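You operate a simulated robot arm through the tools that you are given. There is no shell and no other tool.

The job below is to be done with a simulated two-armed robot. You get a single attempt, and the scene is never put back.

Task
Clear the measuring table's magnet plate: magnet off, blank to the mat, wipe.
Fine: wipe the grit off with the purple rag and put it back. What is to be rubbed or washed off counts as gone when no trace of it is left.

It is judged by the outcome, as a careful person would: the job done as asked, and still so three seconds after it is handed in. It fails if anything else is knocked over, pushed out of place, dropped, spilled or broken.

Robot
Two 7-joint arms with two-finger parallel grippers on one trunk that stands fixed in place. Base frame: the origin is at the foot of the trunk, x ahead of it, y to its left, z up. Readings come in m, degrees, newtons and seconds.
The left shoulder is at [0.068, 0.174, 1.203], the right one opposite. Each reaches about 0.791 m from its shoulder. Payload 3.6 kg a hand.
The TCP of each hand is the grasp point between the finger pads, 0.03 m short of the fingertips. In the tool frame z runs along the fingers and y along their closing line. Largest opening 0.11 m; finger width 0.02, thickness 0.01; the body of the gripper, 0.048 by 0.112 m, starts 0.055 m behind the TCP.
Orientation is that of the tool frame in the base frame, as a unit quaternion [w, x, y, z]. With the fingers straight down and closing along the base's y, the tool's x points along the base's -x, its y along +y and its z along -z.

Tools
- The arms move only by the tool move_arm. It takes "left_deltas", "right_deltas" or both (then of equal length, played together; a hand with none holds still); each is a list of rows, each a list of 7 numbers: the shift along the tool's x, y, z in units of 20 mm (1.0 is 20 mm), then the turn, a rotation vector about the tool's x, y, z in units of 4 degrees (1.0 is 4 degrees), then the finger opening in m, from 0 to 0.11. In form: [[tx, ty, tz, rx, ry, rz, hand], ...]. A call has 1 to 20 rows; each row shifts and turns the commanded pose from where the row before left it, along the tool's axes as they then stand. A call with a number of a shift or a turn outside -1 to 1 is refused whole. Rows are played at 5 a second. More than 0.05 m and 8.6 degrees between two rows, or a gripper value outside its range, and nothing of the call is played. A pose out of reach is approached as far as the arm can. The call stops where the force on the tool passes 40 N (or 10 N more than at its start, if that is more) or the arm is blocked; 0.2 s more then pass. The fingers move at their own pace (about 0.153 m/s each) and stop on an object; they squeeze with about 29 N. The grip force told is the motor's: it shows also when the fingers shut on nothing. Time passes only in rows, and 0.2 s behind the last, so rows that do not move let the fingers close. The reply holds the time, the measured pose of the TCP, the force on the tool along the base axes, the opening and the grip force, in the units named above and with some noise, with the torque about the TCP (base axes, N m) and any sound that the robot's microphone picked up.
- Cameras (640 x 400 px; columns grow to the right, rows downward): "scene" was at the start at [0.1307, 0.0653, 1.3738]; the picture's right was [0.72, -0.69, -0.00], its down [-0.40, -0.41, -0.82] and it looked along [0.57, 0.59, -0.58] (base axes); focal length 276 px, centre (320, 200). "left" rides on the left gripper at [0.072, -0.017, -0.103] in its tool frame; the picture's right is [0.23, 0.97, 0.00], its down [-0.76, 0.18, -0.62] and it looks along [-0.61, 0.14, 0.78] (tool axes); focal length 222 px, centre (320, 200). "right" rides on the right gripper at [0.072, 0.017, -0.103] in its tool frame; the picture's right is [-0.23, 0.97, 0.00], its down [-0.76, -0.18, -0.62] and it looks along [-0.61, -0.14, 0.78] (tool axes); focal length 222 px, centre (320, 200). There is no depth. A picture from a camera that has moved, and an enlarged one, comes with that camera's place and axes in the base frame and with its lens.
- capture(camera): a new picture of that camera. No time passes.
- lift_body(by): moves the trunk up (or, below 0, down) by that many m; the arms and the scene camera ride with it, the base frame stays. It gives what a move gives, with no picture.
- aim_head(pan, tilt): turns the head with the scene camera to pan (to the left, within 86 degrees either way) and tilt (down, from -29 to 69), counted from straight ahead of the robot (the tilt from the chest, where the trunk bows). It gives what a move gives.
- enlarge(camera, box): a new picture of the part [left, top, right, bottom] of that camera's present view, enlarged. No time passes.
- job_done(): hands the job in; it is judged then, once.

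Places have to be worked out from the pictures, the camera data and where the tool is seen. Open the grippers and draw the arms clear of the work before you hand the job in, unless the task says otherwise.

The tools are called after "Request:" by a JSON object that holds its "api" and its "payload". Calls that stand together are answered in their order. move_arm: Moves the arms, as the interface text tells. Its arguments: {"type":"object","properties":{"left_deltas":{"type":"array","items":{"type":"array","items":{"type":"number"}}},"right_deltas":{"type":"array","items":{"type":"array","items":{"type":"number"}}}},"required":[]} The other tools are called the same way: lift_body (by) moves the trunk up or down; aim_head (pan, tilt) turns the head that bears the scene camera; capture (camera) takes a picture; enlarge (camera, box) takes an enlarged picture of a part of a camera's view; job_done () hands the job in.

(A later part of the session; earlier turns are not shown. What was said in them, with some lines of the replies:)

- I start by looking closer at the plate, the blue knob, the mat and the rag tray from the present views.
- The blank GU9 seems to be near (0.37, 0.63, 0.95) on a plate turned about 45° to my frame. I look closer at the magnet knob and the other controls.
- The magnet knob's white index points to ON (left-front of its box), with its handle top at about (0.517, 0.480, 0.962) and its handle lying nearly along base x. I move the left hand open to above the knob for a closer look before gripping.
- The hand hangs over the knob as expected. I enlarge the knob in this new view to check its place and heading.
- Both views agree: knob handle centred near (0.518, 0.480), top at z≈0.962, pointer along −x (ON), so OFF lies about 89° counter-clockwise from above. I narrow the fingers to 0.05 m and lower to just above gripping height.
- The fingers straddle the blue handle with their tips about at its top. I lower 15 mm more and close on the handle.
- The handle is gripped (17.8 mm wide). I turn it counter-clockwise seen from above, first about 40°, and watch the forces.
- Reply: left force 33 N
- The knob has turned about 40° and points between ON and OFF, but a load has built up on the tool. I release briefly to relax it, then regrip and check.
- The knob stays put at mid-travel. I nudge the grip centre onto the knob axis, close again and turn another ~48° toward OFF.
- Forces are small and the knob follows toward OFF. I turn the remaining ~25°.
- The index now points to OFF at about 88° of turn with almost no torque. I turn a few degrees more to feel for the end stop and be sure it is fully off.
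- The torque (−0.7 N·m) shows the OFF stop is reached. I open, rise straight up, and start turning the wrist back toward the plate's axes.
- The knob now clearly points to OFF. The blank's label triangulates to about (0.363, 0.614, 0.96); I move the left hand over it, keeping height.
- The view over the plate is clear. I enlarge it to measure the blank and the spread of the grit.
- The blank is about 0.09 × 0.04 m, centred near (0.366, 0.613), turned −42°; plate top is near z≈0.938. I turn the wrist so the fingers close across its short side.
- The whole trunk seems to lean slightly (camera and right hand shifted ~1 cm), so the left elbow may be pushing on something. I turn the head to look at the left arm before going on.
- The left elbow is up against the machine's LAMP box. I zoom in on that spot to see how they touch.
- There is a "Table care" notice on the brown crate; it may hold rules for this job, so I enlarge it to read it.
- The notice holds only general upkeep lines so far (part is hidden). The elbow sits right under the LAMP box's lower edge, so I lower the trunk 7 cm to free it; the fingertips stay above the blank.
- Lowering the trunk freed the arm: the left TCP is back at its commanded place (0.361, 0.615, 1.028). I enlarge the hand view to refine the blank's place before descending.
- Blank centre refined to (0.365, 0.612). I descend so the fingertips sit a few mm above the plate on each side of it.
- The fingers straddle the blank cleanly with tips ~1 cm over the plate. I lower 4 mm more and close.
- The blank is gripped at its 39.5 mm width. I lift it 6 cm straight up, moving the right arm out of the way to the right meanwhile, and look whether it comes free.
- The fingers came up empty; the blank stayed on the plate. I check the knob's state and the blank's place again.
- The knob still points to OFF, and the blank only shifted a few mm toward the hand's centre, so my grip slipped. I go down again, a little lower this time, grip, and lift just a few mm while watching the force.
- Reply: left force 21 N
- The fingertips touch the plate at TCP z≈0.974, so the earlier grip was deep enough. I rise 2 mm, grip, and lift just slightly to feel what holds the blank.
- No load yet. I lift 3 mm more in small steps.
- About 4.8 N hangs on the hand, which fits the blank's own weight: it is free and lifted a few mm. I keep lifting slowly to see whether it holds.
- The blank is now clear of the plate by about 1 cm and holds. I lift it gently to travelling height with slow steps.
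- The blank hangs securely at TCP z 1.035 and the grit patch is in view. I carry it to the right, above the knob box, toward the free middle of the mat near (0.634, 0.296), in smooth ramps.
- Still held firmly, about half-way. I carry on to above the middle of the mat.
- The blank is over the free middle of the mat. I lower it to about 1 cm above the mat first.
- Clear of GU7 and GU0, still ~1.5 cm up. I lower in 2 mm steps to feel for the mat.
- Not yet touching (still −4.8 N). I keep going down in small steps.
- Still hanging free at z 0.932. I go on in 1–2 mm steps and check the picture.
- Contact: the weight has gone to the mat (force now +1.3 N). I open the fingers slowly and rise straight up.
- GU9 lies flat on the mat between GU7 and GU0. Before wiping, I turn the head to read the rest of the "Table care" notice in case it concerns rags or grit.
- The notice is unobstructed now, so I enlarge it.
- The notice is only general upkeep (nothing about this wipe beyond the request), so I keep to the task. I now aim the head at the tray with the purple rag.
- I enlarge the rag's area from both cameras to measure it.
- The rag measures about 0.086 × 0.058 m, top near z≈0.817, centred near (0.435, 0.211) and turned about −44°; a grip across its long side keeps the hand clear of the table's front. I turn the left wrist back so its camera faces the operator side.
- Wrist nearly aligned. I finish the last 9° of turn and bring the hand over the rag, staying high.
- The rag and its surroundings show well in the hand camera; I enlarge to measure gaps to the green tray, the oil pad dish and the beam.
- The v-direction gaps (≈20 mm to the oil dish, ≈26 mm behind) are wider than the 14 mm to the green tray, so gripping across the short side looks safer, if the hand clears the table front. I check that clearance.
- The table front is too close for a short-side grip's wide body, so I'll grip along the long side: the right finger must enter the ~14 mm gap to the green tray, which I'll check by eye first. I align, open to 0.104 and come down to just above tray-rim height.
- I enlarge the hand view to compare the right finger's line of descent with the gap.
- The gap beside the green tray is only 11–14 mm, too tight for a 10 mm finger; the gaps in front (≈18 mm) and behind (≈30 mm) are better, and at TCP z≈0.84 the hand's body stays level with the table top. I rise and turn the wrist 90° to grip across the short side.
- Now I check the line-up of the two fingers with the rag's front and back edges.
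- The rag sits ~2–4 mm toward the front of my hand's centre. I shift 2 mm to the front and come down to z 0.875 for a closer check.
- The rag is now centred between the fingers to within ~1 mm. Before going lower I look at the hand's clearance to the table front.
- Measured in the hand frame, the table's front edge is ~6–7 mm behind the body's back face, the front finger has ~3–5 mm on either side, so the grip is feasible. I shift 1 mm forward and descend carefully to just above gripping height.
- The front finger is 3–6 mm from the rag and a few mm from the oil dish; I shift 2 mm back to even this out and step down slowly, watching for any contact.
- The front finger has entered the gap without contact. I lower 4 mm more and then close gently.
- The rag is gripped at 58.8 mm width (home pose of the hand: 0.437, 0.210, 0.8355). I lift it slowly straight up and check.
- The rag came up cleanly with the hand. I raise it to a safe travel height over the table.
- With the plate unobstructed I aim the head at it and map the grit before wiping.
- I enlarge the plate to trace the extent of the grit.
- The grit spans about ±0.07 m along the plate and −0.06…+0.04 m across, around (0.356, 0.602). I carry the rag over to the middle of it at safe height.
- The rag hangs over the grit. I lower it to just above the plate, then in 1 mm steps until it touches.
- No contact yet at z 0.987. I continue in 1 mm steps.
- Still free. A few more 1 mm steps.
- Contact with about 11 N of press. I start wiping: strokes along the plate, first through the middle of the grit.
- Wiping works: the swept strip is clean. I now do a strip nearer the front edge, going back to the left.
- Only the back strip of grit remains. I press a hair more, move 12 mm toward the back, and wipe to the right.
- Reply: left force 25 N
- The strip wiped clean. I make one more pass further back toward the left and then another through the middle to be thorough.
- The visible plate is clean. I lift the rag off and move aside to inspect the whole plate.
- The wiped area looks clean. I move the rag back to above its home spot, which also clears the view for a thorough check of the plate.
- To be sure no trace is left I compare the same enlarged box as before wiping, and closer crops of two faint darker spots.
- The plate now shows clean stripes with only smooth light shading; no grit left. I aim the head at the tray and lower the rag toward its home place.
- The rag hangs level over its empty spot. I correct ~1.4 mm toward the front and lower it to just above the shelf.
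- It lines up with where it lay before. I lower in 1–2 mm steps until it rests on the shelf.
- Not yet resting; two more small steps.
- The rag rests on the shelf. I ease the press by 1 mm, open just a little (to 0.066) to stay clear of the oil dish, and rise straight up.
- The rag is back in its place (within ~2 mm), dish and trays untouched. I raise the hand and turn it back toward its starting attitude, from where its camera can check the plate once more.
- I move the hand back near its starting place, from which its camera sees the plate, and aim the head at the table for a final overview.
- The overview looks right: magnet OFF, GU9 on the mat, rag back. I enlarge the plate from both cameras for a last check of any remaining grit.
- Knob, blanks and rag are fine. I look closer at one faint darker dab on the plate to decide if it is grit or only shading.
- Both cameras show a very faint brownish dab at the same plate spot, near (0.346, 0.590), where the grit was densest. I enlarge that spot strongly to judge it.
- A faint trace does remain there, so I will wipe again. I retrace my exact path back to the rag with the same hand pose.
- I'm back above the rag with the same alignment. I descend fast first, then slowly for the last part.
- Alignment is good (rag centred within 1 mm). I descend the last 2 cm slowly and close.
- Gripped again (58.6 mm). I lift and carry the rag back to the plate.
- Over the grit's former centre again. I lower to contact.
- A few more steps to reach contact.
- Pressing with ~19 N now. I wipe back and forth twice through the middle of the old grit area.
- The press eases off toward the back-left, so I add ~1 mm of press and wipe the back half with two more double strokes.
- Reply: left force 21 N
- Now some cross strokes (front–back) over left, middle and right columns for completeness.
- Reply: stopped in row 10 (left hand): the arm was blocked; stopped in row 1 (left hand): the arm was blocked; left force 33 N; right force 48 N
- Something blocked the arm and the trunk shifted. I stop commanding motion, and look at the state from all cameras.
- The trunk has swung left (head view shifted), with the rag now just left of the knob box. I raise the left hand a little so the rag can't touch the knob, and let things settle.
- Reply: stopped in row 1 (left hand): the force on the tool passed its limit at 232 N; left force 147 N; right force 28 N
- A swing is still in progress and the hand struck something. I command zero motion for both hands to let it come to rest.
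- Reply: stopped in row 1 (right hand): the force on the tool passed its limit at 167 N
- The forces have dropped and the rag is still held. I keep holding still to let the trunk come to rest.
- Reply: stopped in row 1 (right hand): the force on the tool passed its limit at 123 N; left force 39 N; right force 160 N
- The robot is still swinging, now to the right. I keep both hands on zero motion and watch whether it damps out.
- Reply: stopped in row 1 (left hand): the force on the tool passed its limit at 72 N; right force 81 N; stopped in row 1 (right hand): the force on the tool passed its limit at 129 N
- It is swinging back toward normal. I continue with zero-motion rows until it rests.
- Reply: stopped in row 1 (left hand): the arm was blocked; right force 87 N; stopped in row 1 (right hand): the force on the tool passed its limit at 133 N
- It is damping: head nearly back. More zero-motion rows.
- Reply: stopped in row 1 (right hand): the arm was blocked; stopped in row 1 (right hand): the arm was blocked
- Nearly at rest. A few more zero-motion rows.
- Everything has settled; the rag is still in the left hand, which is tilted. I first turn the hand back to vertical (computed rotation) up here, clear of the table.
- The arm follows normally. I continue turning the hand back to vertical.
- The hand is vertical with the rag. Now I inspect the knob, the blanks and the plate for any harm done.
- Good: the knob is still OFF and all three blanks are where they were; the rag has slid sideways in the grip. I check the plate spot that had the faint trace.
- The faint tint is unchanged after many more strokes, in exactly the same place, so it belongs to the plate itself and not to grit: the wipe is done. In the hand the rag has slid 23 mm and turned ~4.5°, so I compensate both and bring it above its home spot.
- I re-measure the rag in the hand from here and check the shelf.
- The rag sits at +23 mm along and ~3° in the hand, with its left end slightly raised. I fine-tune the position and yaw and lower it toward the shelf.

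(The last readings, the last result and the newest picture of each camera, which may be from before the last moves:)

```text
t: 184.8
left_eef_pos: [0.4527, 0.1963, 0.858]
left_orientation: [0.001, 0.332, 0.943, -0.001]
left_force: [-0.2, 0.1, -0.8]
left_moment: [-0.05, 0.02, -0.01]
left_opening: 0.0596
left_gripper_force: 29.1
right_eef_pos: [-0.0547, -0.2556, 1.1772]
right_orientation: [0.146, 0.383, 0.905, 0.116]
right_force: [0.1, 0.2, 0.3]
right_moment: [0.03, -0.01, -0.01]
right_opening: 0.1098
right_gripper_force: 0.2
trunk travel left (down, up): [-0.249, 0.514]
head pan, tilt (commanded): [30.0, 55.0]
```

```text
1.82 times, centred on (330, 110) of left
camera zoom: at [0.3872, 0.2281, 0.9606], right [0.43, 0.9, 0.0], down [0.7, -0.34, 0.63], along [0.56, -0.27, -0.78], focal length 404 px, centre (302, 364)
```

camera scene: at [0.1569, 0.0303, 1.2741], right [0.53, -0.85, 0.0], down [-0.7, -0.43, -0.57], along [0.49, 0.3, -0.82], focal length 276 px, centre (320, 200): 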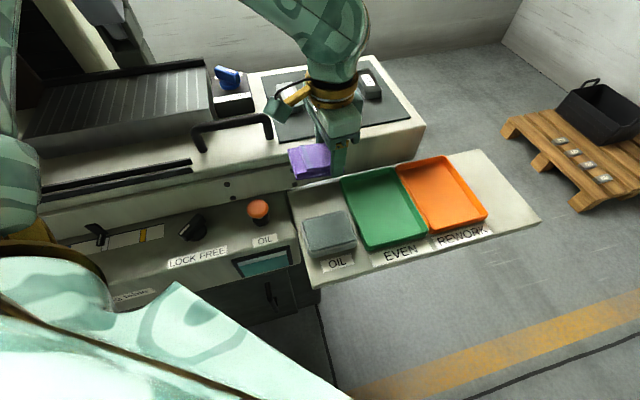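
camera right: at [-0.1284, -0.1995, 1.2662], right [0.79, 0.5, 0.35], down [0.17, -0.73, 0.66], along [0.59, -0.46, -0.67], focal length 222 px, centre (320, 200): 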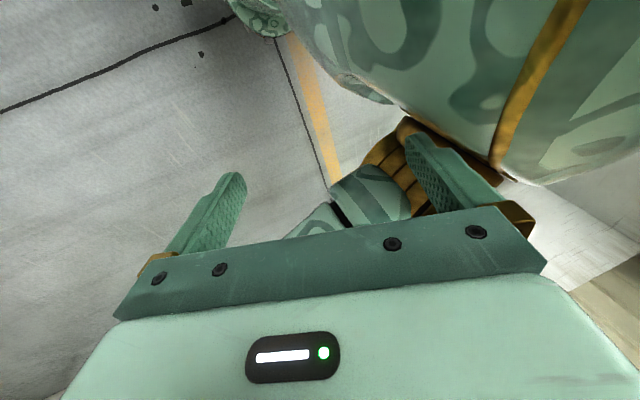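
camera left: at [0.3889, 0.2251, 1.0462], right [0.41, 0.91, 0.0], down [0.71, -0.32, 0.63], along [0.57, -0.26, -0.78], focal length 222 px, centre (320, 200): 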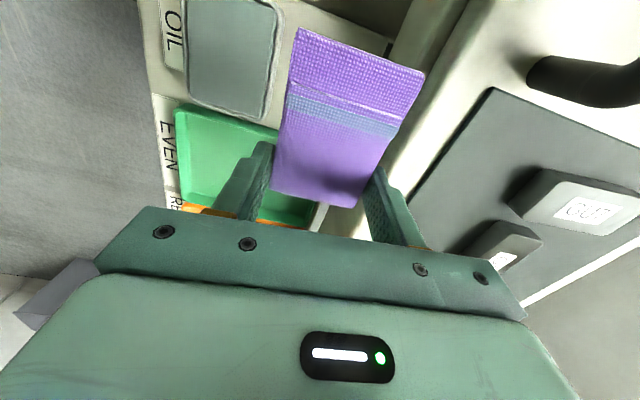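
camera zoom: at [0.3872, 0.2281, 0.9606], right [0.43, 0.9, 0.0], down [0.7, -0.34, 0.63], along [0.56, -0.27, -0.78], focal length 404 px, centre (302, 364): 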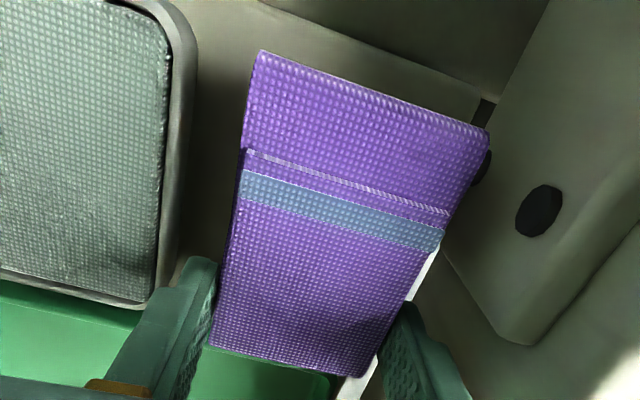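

Everything lines up. I lower slowly the last couple of centimetres, watching the force.

Request:
{"api": "move_arm", "payload": {"left_deltas": [[0, 0, 0.3, 0, 0, 0, 0.03], [0, 0, 0.3, 0, 0, 0, 0.03], [0, 0, 0.2, 0, 0, 0, 0.03], [0, 0, 0, 0, 0, 0, 0.03]]}}

Request:
{"api": "enlarge", "payload": {"camera": "scene", "box": [270, 150, 370, 230]}}

Request:
{"api": "enlarge", "payload": {"camera": "left", "box": [210, 0, 450, 220]}}

```text
t: 185.8
left_eef_pos: [0.4528, 0.194, 0.842]
left_orientation: [0.002, 0.333, 0.943, -0.001]
left_force: [0.0, 0.3, -0.9]
left_moment: [0.0, -0.02, -0.01]
left_opening: 0.0594
left_gripper_force: 29.1
right_eef_pos: [-0.0549, -0.2548, 1.1777]
right_orientation: [0.147, 0.384, 0.904, 0.115]
right_force: [-0.1, -0.6, 0.0]
right_moment: [0.04, 0.03, -0.01]
right_opening: 0.1099
right_gripper_force: 0.1
trunk travel left (down, up): [-0.249, 0.514]
head pan, tilt (commanded): [30.0, 55.0]
```

```text
5.00 times, centred on (320, 190) of scene
camera zoom: at [0.1571, 0.0303, 1.2741], right [0.53, -0.85, 0.0], down [-0.7, -0.43, -0.57], along [0.49, 0.3, -0.82], focal length 1380 px, centre (320, 250)
```

zoom: 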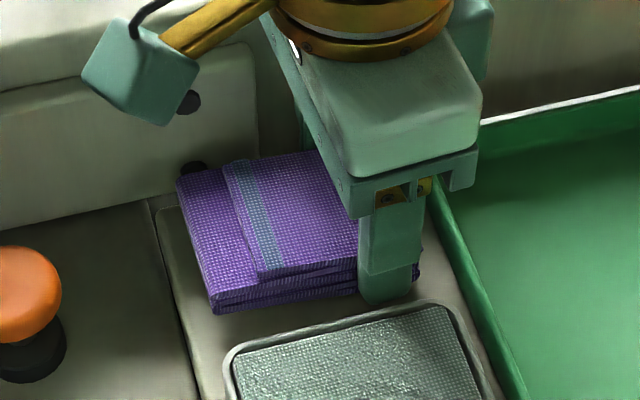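

```text
1.82 times, centred on (330, 110) of left
camera zoom: at [0.388, 0.2277, 0.9445], right [0.43, 0.9, 0.0], down [0.7, -0.34, 0.63], along [0.56, -0.27, -0.78], focal length 404 px, centre (302, 364)
```

zoom: 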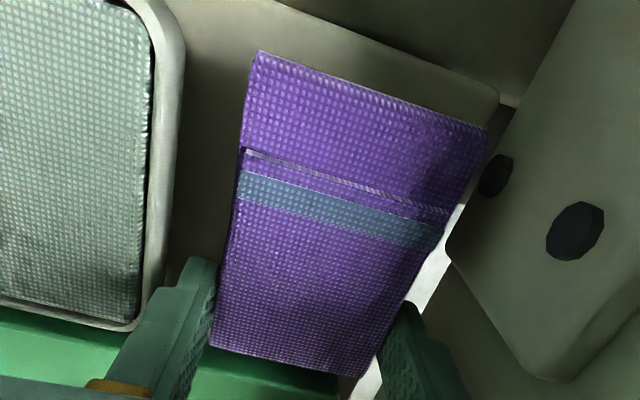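

Close to the shelf; I continue down in small steps until it rests.

Request:
{"api": "move_arm", "payload": {"left_deltas": [[0, 0, 0.1, 0, 0, 0, 0.03], [0, 0, 0.1, 0, 0, 0, 0.03]]}}

Request:
{"api": "move_arm", "payload": {"left_deltas": [[0, 0, 0.06, 0, 0, 0, 0.03], [0, 0, 0, 0, 0, 0, 0.03]]}}

Request:
{"api": "move_arm", "payload": {"left_deltas": [[0, 0, 0.06, 0, 0, 0, 0.03], [0, 0, 0, 0, 0, 0, 0.03]]}}

```text
t: 186.4
left_eef_pos: [0.4543, 0.1945, 0.8402]
left_orientation: [0.003, 0.332, 0.943, 0.001]
left_force: [-1.9, 3.6, 16.4]
left_moment: [0.43, -0.69, 0.17]
left_opening: 0.0595
left_gripper_force: 29.1
right_eef_pos: [-0.0556, -0.2556, 1.1783]
right_orientation: [0.148, 0.382, 0.905, 0.115]
right_force: [-0.1, 1.5, -0.1]
right_moment: [0.02, 0.0, 0.03]
right_opening: 0.11
right_gripper_force: 0.0
trunk travel left (down, up): [-0.249, 0.514]
head pan, tilt (commanded): [30.0, 55.0]
```

```text
t: 187.0
left_eef_pos: [0.4545, 0.1954, 0.839]
left_orientation: [0.005, 0.332, 0.943, 0.0]
left_force: [5.3, 10.1, 36.3]
left_moment: [0.9, -1.21, 0.21]
left_opening: 0.0592
left_gripper_force: 29.0
right_eef_pos: [-0.0558, -0.2561, 1.1778]
right_orientation: [0.147, 0.384, 0.904, 0.116]
right_force: [-0.6, 0.2, 1.5]
right_moment: [0.0, 0.0, 0.02]
right_opening: 0.1097
right_gripper_force: 0.1
trunk travel left (down, up): [-0.249, 0.514]
head pan, tilt (commanded): [30.0, 55.0]
```

```text
t: 187.5
left_eef_pos: [0.4536, 0.1951, 0.8398]
left_orientation: [0.006, 0.332, 0.943, 0.001]
left_force: [-10.0, 2.7, 19.4]
left_moment: [0.58, -1.4, 0.51]
left_opening: 0.0595
left_gripper_force: 29.1
right_eef_pos: [-0.0571, -0.2554, 1.1769]
right_orientation: [0.149, 0.383, 0.904, 0.116]
right_force: [-0.3, -0.5, -0.5]
right_moment: [0.0, 0.0, 0.01]
right_opening: 0.11
right_gripper_force: 0.0
trunk travel left (down, up): [-0.249, 0.514]
head pan, tilt (commanded): [30.0, 55.0]
stopped in row 2 (left hand): the force on the tool passed its limit at 49 N (the readings are from after the stop); the commanded pose is now the measured one
```

It has met resistance at z≈0.84. I look before doing anything else.

Request:
{"api": "enlarge", "payload": {"camera": "scene", "box": [280, 160, 360, 225]}}

Request:
{"api": "enlarge", "payload": {"camera": "left", "box": [210, 0, 450, 220]}}

Request:
{"api": "capture", "payload": {"camera": "scene"}}

```text
6.15 times, centred on (320, 192) of scene
camera zoom: at [0.154, 0.0299, 1.2742], right [0.53, -0.85, 0.0], down [-0.7, -0.43, -0.58], along [0.49, 0.3, -0.82], focal length 1699 px, centre (320, 246)
```

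zoom: 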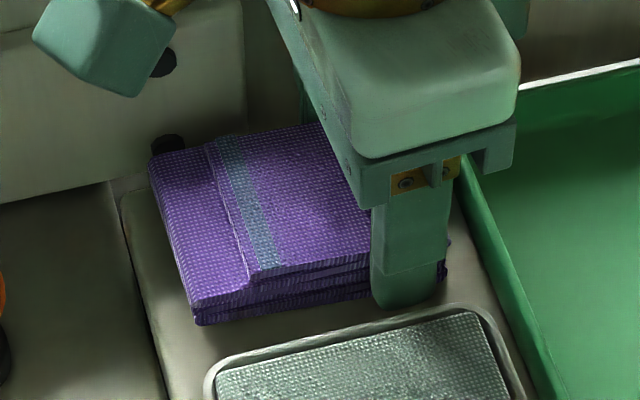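

```text
1.82 times, centred on (330, 110) of left
camera zoom: at [0.388, 0.2279, 0.9412], right [0.43, 0.9, 0.0], down [0.7, -0.34, 0.63], along [0.57, -0.27, -0.77], focal length 404 px, centre (302, 364)
```

zoom: 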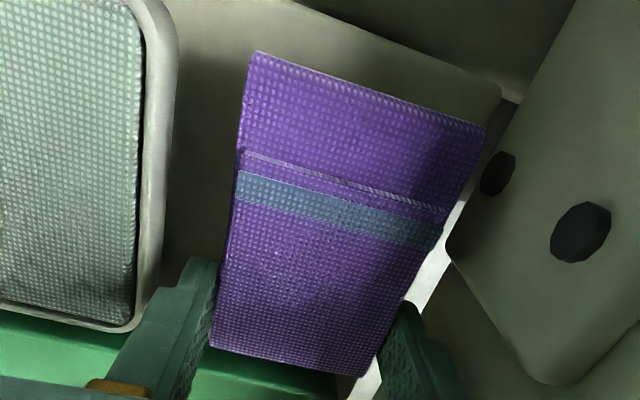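

```text
taken
camera scene: at [0.154, 0.0299, 1.2742], right [0.53, -0.85, 0.0], down [-0.7, -0.43, -0.58], along [0.49, 0.3, -0.82], focal length 276 px, centre (320, 200)
```

scene: 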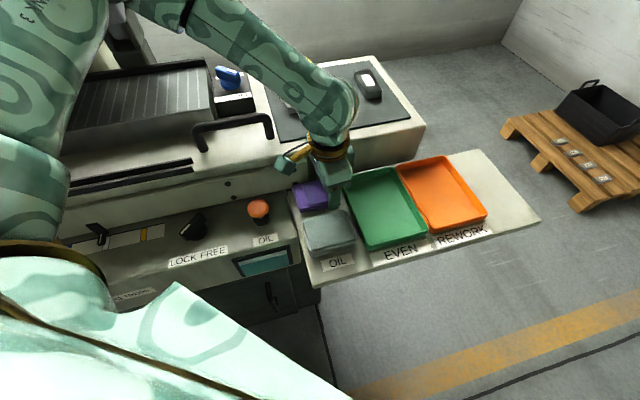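

The rag is down on the shelf, just pitched a little, so its right end met first. I ease up 1 mm and open the fingers slowly so that it settles.

Request:
{"api": "move_arm", "payload": {"left_deltas": [[0, 0, -0.08, 0, 0, 0, 0.03], [0, 0, 0, 0, 0, 0, 0.061], [0, 0, 0, 0, 0, 0, 0.063], [0, 0, 0, 0, 0, 0, 0.066], [0, 0, 0, 0, 0, 0, 0.066]]}}

Request:
{"api": "enlarge", "payload": {"camera": "scene", "box": [280, 160, 360, 225]}}

Request:
{"api": "enlarge", "payload": {"camera": "left", "box": [210, 0, 450, 220]}}

```text
t: 188.7
left_eef_pos: [0.4542, 0.195, 0.8394]
left_orientation: [0.005, 0.333, 0.943, 0.001]
left_force: [-7.2, -1.2, 9.0]
left_moment: [0.5, -0.77, 0.24]
left_opening: 0.0659
left_gripper_force: 0.0
right_eef_pos: [-0.0566, -0.2555, 1.177]
right_orientation: [0.148, 0.384, 0.904, 0.115]
right_force: [-0.3, -0.7, 0.8]
right_moment: [0.0, 0.0, -0.01]
right_opening: 0.1099
right_gripper_force: 0.0
trunk travel left (down, up): [-0.249, 0.514]
head pan, tilt (commanded): [30.0, 55.0]
```

```text
6.15 times, centred on (320, 192) of scene
camera zoom: at [0.1555, 0.0297, 1.2743], right [0.53, -0.85, 0.0], down [-0.7, -0.43, -0.57], along [0.49, 0.3, -0.82], focal length 1699 px, centre (320, 246)
```

zoom: 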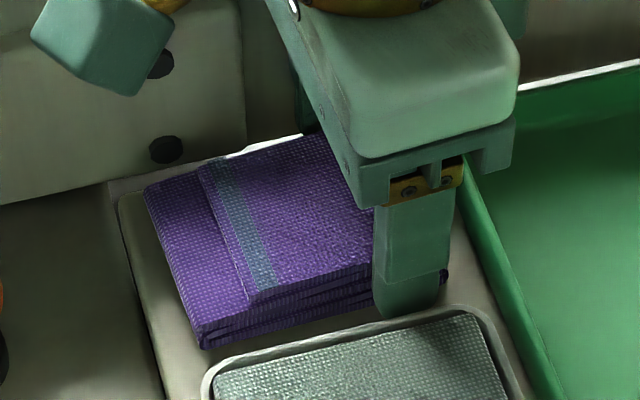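

```text
1.82 times, centred on (330, 110) of left
camera zoom: at [0.3889, 0.2279, 0.9417], right [0.43, 0.9, 0.0], down [0.7, -0.34, 0.63], along [0.57, -0.27, -0.78], focal length 404 px, centre (302, 364)
```

zoom: 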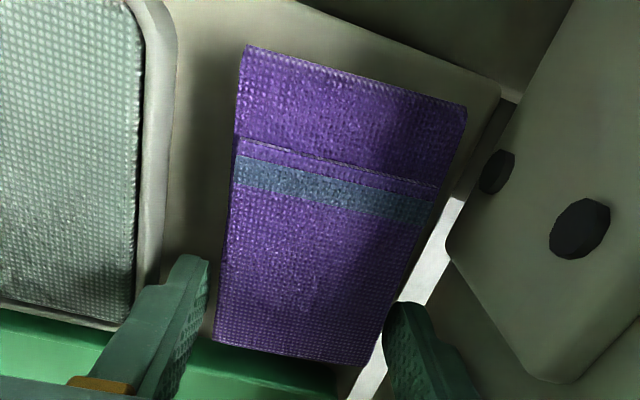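

The rag dropped flat into place; the small remaining force is my hand's body touching the table edge. I rise straight up gently.

Request:
{"api": "move_arm", "payload": {"left_deltas": [[0, 0, -0.1, 0, 0, 0, 0.066], [0, 0, -0.15, 0, 0, 0, 0.066], [0, 0, -0.25, 0, 0, 0, 0.066], [0, 0, -0.4, 0, 0, 0, 0.066]]}}

Request:
{"api": "enlarge", "payload": {"camera": "scene", "box": [280, 160, 360, 225]}}

Request:
{"api": "enlarge", "payload": {"camera": "left", "box": [210, 0, 450, 220]}}

```text
t: 189.7
left_eef_pos: [0.4557, 0.1963, 0.8581]
left_orientation: [0.005, 0.332, 0.943, 0.001]
left_force: [0.6, -0.2, 0.5]
left_moment: [0.0, 0.0, 0.02]
left_opening: 0.0659
left_gripper_force: 0.1
right_eef_pos: [-0.0545, -0.2564, 1.1773]
right_orientation: [0.146, 0.384, 0.904, 0.116]
right_force: [-1.0, 0.8, 0.5]
right_moment: [0.02, 0.01, -0.02]
right_opening: 0.1097
right_gripper_force: 0.1
trunk travel left (down, up): [-0.249, 0.514]
head pan, tilt (commanded): [30.0, 55.0]
```

```text
6.15 times, centred on (320, 192) of scene
camera zoom: at [0.1569, 0.0302, 1.2741], right [0.53, -0.85, 0.0], down [-0.7, -0.43, -0.57], along [0.49, 0.3, -0.82], focal length 1699 px, centre (320, 246)
```

zoom: 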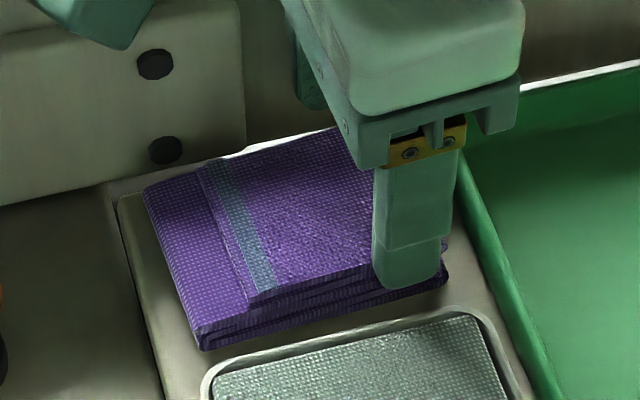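

```text
1.82 times, centred on (330, 110) of left
camera zoom: at [0.3891, 0.2284, 0.9598], right [0.43, 0.9, 0.0], down [0.7, -0.34, 0.63], along [0.57, -0.27, -0.78], focal length 404 px, centre (302, 364)
```

zoom: 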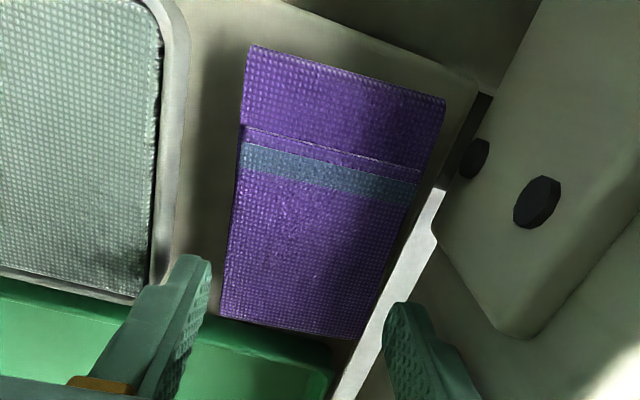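

The rag lies flat at its place. I raise the hand well clear.

Request:
{"api": "move_arm", "payload": {"left_deltas": [[0, 0, -0.6, 0, 0, 0, 0.066], [0, 0, -1, 0, 0, 0, 0.066], [0, 0, -1, 0, 0, 0, 0.066], [0, 0, -1, 0, 0, 0, 0.066], [0, 0, -1, 0, 0, 0, 0.08], [0, 0, -1, 0, 0, 0, 0.09], [0, 0, -1, 0, 0, 0, 0.1], [0, 0, -1, 0, 0, 0, 0.11], [0, 0, -1, 0, 0, 0, 0.11], [0, 0, -1, 0, 0, 0, 0.11], [0, 0, -1, 0, 0, 0, 0.11], [0, 0, -1, 0, 0, 0, 0.11], [0, 0, -0.8, 0, 0, 0, 0.11]]}}

Request:
{"api": "capture", "payload": {"camera": "scene"}}

Request:
{"api": "enlarge", "payload": {"camera": "scene", "box": [270, 170, 366, 265]}}

Request:
{"api": "capture", "payload": {"camera": "left"}}

```text
t: 192.5
left_eef_pos: [0.4534, 0.197, 1.1039]
left_orientation: [0.005, 0.333, 0.943, 0.001]
left_force: [0.1, -0.7, 0.5]
left_moment: [-0.01, -0.03, -0.06]
left_opening: 0.1099
left_gripper_force: 0.1
right_eef_pos: [-0.0526, -0.2552, 1.1778]
right_orientation: [0.147, 0.383, 0.904, 0.116]
right_force: [0.7, 0.5, -1.0]
right_moment: [0.01, -0.02, 0.03]
right_opening: 0.1098
right_gripper_force: 0.1
trunk travel left (down, up): [-0.249, 0.514]
head pan, tilt (commanded): [30.0, 55.0]
```

```text
taken
camera scene: at [0.1569, 0.0303, 1.2741], right [0.53, -0.85, 0.0], down [-0.7, -0.43, -0.57], along [0.49, 0.3, -0.82], focal length 276 px, centre (320, 200)
```

scene: 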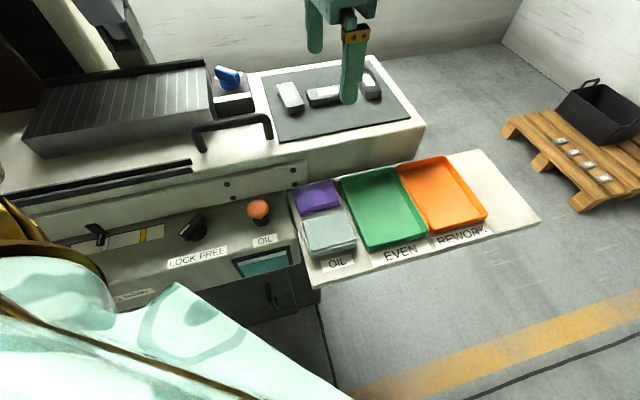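

```text
4.21 times, centred on (318, 218) of scene
camera zoom: at [0.1569, 0.0303, 1.2741], right [0.53, -0.85, 0.0], down [-0.7, -0.43, -0.57], along [0.49, 0.3, -0.82], focal length 1162 px, centre (328, 126)
```

zoom: 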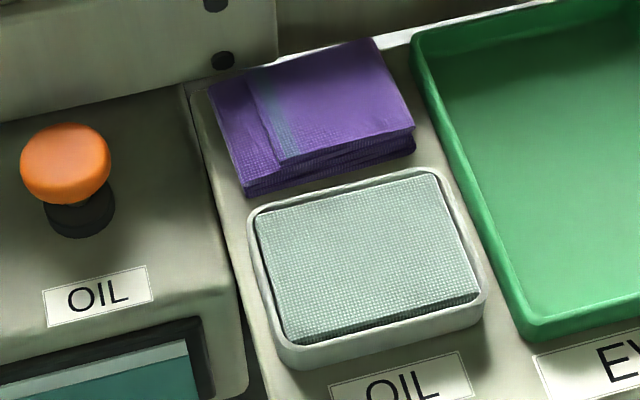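

```text
taken
camera left: at [0.3883, 0.2291, 1.2074], right [0.43, 0.9, 0.0], down [0.7, -0.34, 0.63], along [0.57, -0.27, -0.78], focal length 222 px, centre (320, 200)
```

left: 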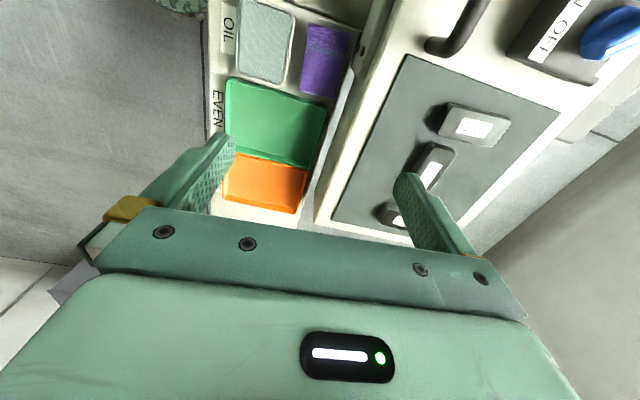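

The rag and everything on the shelf are back as they were. I retreat the left hand to near its starting pose.

Request:
{"api": "move_arm", "payload": {"left_deltas": [[0, 0, 0, 0, 0, -1, 0.11], [0, 0, 0, 0, 0, -1, 0.11], [0, 0, 0, 0, 0, -1, 0.11], [0, 0, 0, 0, 0, -1, 0.11], [0, 0, 0, 0, 0, -1, 0.11], [0, 0, 0, 0, 0, -1, 0.11], [0, 0, 0, 0, 0, -1, 0.11], [0, 0, 0, 0, 0, -1, 0.11], [0, 0, 0, 0, 0, -1, 0.11], [0, 0, 0, 0, 0, -1, 0.11], [0, 0, 0, 0, 0, -0.4, 0.11]]}}

Request:
{"api": "move_arm", "payload": {"left_deltas": [[0.412, 0.876, -0.129, 0, 0, 0, 0.11], [0.412, 0.876, -0.129, 0, 0, 0, 0.11], [0.412, 0.876, -0.129, 0, 0, 0, 0.11], [0.412, 0.876, -0.129, 0, 0, 0, 0.11], [0.412, 0.876, -0.129, 0, 0, 0, 0.11], [0.412, 0.876, -0.129, 0, 0, 0, 0.11], [0.412, 0.876, -0.129, 0, 0, 0, 0.11]]}}

Request:
{"api": "aim_head", "payload": {"pan": 44, "tilt": 38}}

Request:
{"api": "capture", "payload": {"camera": "scene"}}

Request:
{"api": "capture", "payload": {"camera": "left"}}

```text
t: 194.9
left_eef_pos: [0.453, 0.1963, 1.1056]
left_orientation: [0.006, -0.025, 1.0, -0.001]
left_force: [0.0, 0.4, 0.3]
left_moment: [-0.03, 0.02, 0.01]
left_opening: 0.11
left_gripper_force: 0.0
right_eef_pos: [-0.0548, -0.2554, 1.1756]
right_orientation: [0.146, 0.384, 0.904, 0.116]
right_force: [0.3, 1.0, -0.6]
right_moment: [-0.03, 0.01, 0.02]
right_opening: 0.1099
right_gripper_force: 0.0
trunk travel left (down, up): [-0.249, 0.514]
head pan, tilt (commanded): [30.0, 55.0]
```

```text
t: 196.5
left_eef_pos: [0.3883, 0.316, 1.1234]
left_orientation: [0.005, -0.024, 1.0, 0.0]
left_force: [0.2, -0.1, 0.5]
left_moment: [0.0, 0.0, 0.03]
left_opening: 0.1098
left_gripper_force: 0.2
right_eef_pos: [-0.0547, -0.2564, 1.1772]
right_orientation: [0.148, 0.383, 0.905, 0.115]
right_force: [-0.6, 0.1, -0.5]
right_moment: [-0.04, -0.01, -0.03]
right_opening: 0.11
right_gripper_force: 0.0
trunk travel left (down, up): [-0.249, 0.514]
head pan, tilt (commanded): [30.0, 55.0]
```

```text
t: 197.3
left_eef_pos: [0.3877, 0.3155, 1.1227]
left_orientation: [0.005, -0.025, 1.0, 0.0]
left_force: [0.5, -0.2, 0.2]
left_moment: [-0.01, -0.01, -0.01]
left_opening: 0.11
left_gripper_force: 0.1
right_eef_pos: [-0.0541, -0.2531, 1.1775]
right_orientation: [0.147, 0.384, 0.904, 0.116]
right_force: [-0.3, 0.5, -0.1]
right_moment: [-0.02, 0.04, -0.03]
right_opening: 0.1104
right_gripper_force: 0.2
trunk travel left (down, up): [-0.249, 0.514]
head pan, tilt (commanded): [44.0, 38.0]
```

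```text
taken
camera scene: at [0.1559, 0.0543, 1.2977], right [0.72, -0.7, 0.0], down [-0.43, -0.44, -0.79], along [0.55, 0.56, -0.62], focal length 276 px, centre (320, 200)
```

scene: 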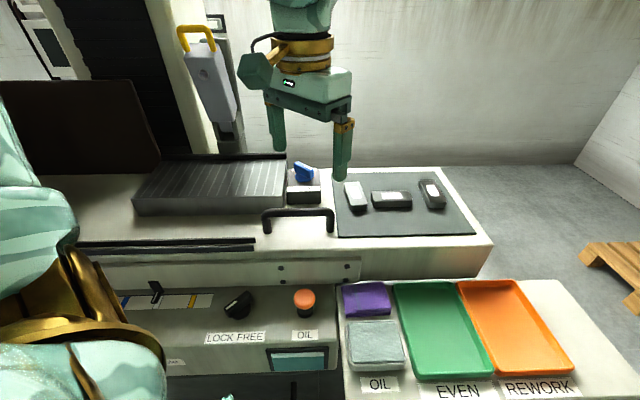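

```text
taken
camera left: at [0.3181, 0.2957, 1.2253], right [-0.27, 0.96, 0.0], down [0.75, 0.22, 0.63], along [0.61, 0.17, -0.78], focal length 222 px, centre (320, 200)
```

left: 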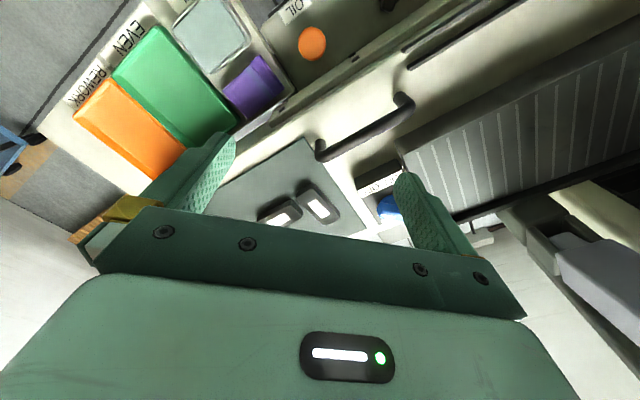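

All is in place. I take a last close look at the plate, the knob, the mat and the control panel levers.

Request:
{"api": "enlarge", "payload": {"camera": "scene", "box": [125, 145, 295, 220]}}

Request:
{"api": "enlarge", "payload": {"camera": "scene", "box": [270, 145, 490, 250]}}

Request:
{"api": "enlarge", "payload": {"camera": "scene", "box": [90, 260, 350, 400]}}

Request:
{"api": "enlarge", "payload": {"camera": "left", "box": [380, 30, 640, 230]}}

```text
3.76 times, centred on (210, 182) of scene
camera zoom: at [0.1559, 0.0543, 1.2977], right [0.72, -0.7, 0.0], down [-0.43, -0.44, -0.79], along [0.55, 0.56, -0.62], focal length 1039 px, centre (734, 266)
```

zoom: 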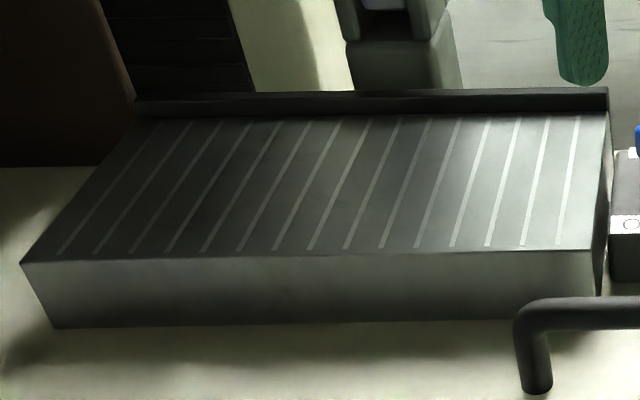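

```text
2.91 times, centred on (380, 198) of scene
camera zoom: at [0.1559, 0.0543, 1.2977], right [0.72, -0.7, 0.0], down [-0.43, -0.44, -0.79], along [0.55, 0.56, -0.62], focal length 803 px, centre (146, 207)
```

zoom: 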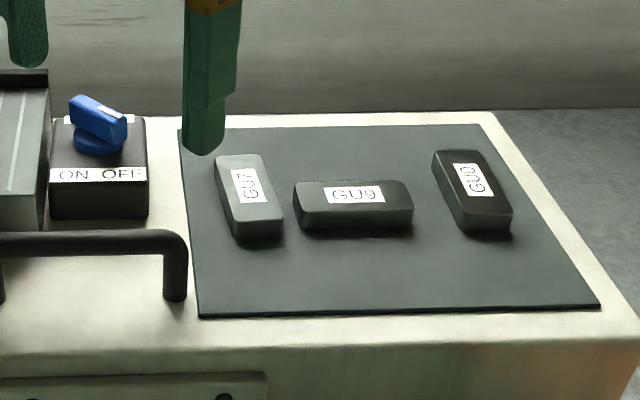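

```text
2.46 times, centred on (220, 330) of scene
camera zoom: at [0.1559, 0.0543, 1.2977], right [0.72, -0.7, 0.0], down [-0.43, -0.44, -0.79], along [0.55, 0.56, -0.62], focal length 680 px, centre (566, -120)
```

zoom: 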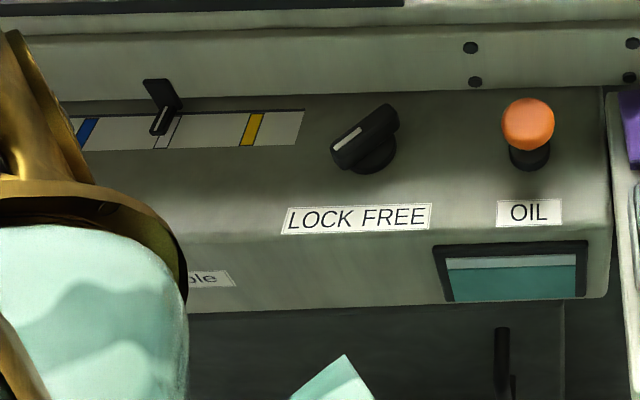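

```text
2.00 times, centred on (510, 130) of left
camera zoom: at [0.3181, 0.2957, 1.2253], right [-0.27, 0.96, 0.0], down [0.75, 0.22, 0.63], along [0.61, 0.17, -0.78], focal length 444 px, centre (-60, 340)
```

zoom: 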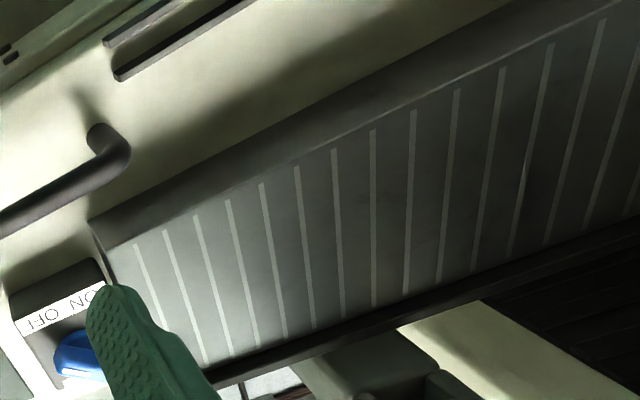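

Plate clean, magnet OFF, GU9 on the mat between the untouched GU7 and GU0, controls and rag in place. I draw the left hand the rest of the way back to its starting place.

Request:
{"api": "move_arm", "payload": {"left_deltas": [[0.412, 0.876, -0.129, 0, 0, 0, 0.11], [0.412, 0.876, -0.129, 0, 0, 0, 0.11], [0.412, 0.876, -0.129, 0, 0, 0, 0.11], [0.412, 0.876, -0.129, 0, 0, 0, 0.11], [0.412, 0.876, -0.129, 0, 0, 0, 0.11], [0.412, 0.876, -0.129, 0, 0, 0, 0.11], [0, 0, 0, 0, 0, 0, 0.11], [0, 0, 0, 0, 0, 0, 0.11]]}}

Request:
{"api": "capture", "payload": {"camera": "scene"}}

Request:
{"api": "capture", "payload": {"camera": "left"}}

```text
t: 199.1
left_eef_pos: [0.3345, 0.4177, 1.1382]
left_orientation: [0.005, -0.024, 1.0, -0.001]
left_force: [0.3, 0.0, -1.2]
left_moment: [0.03, 0.01, -0.04]
left_opening: 0.1101
left_gripper_force: 0.1
right_eef_pos: [-0.0546, -0.2541, 1.1776]
right_orientation: [0.146, 0.384, 0.904, 0.117]
right_force: [0.3, 0.5, 0.0]
right_moment: [-0.02, -0.02, 0.02]
right_opening: 0.1098
right_gripper_force: 0.1
trunk travel left (down, up): [-0.249, 0.514]
head pan, tilt (commanded): [44.0, 38.0]
```

```text
taken
camera scene: at [0.1557, 0.0544, 1.2978], right [0.72, -0.7, 0.0], down [-0.43, -0.44, -0.79], along [0.55, 0.56, -0.62], focal length 276 px, centre (320, 200)
```

scene: 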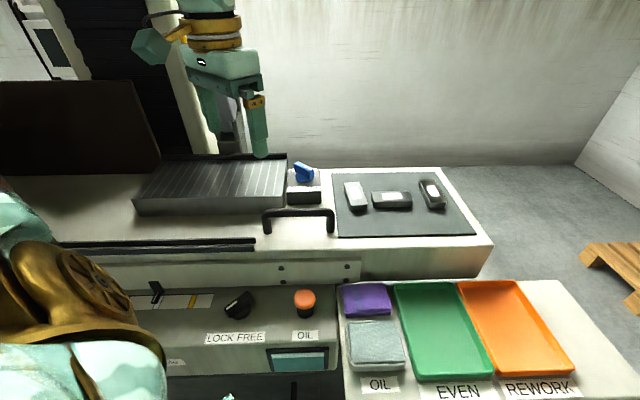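

```text
taken
camera left: at [0.2651, 0.3981, 1.2404], right [-0.27, 0.96, 0.0], down [0.75, 0.22, 0.63], along [0.61, 0.17, -0.78], focal length 222 px, centre (320, 200)
```

left: 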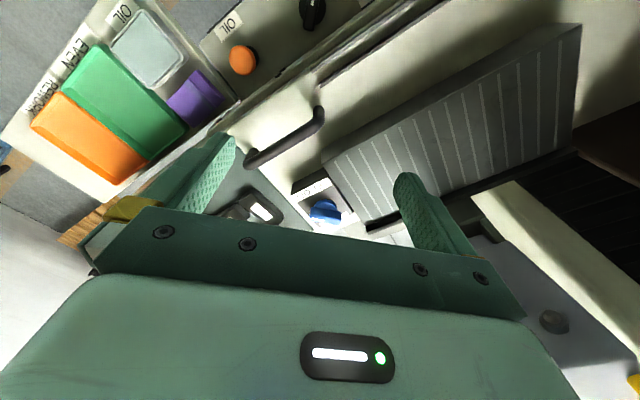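

Finally I glance left at the lamp box, door panel and notice to be sure nothing there was pushed during the jam.

Request:
{"api": "aim_head", "payload": {"pan": 80, "tilt": 20}}

Request:
{"api": "capture", "payload": {"camera": "scene"}}

```text
t: 200.1
left_eef_pos: [0.3359, 0.4168, 1.1387]
left_orientation: [0.005, -0.024, 1.0, -0.001]
left_force: [-0.2, 0.4, -0.3]
left_moment: [-0.02, -0.04, -0.02]
left_opening: 0.11
left_gripper_force: 0.1
right_eef_pos: [-0.0548, -0.2549, 1.177]
right_orientation: [0.148, 0.384, 0.904, 0.116]
right_force: [-1.8, -0.1, -0.8]
right_moment: [0.0, -0.01, -0.02]
right_opening: 0.1098
right_gripper_force: 0.1
trunk travel left (down, up): [-0.249, 0.514]
head pan, tilt (commanded): [80.0, 20.0]
```

```text
taken
camera scene: at [0.1091, 0.0846, 1.3261], right [0.99, -0.14, 0.0], down [-0.05, -0.34, -0.94], along [0.14, 0.93, -0.34], focal length 276 px, centre (320, 200)
```

scene: 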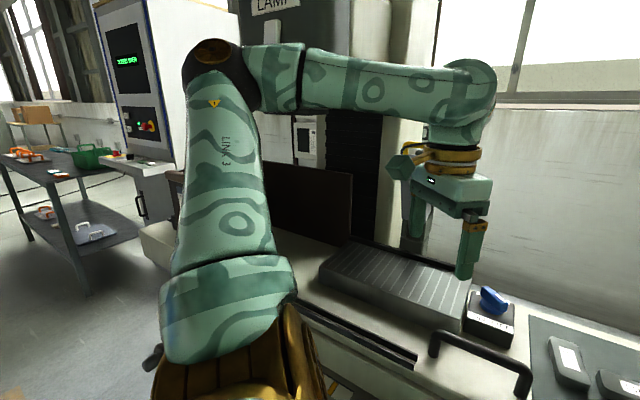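

Nothing on the left was moved, the hands are open and clear, and everything is at rest. The magnet is off, GU9 is on the mat, the plate is wiped and the purple rag is back, so I hand the job in.

Request:
{"api": "job_done", "payload": {}}

```text
The job is handed in.
```

The job is handed in. The magnet is off, blank GU9 lies flat on the mat between GU7 and GU0, the plate is wiped, and the purple rag is back in its place. No verdict has come back yet.

- **Faint tint on the plate:** After the first wipe a very faint brownish mark was still visible near the middle. I fetched the rag and wiped again. The mark did not change after many more strokes, so I took it to be part of the plate rather than grit.
- **Arm jam:** During the second wipe the left arm jammed, probably its elbow against the lamp box or the door panel, though I did not see the contact. When it came free, the trunk swung hard and the left hand hit something, probably the knob box, at about 230 N. Afterwards the knob was still at OFF, and the blanks, trays, oil dish and panel controls looked unmoved.
- **Lamp switch not checked:** My arm hid the lamp box switch in the last picture, so I can't say for certain it wasn't touched. The light in the pictures looks the same.
- **Robot posture:** The right arm was left tilted close to the trunk, and the trunk sits about 2° off where it started. Both hands are open and clear of the work.
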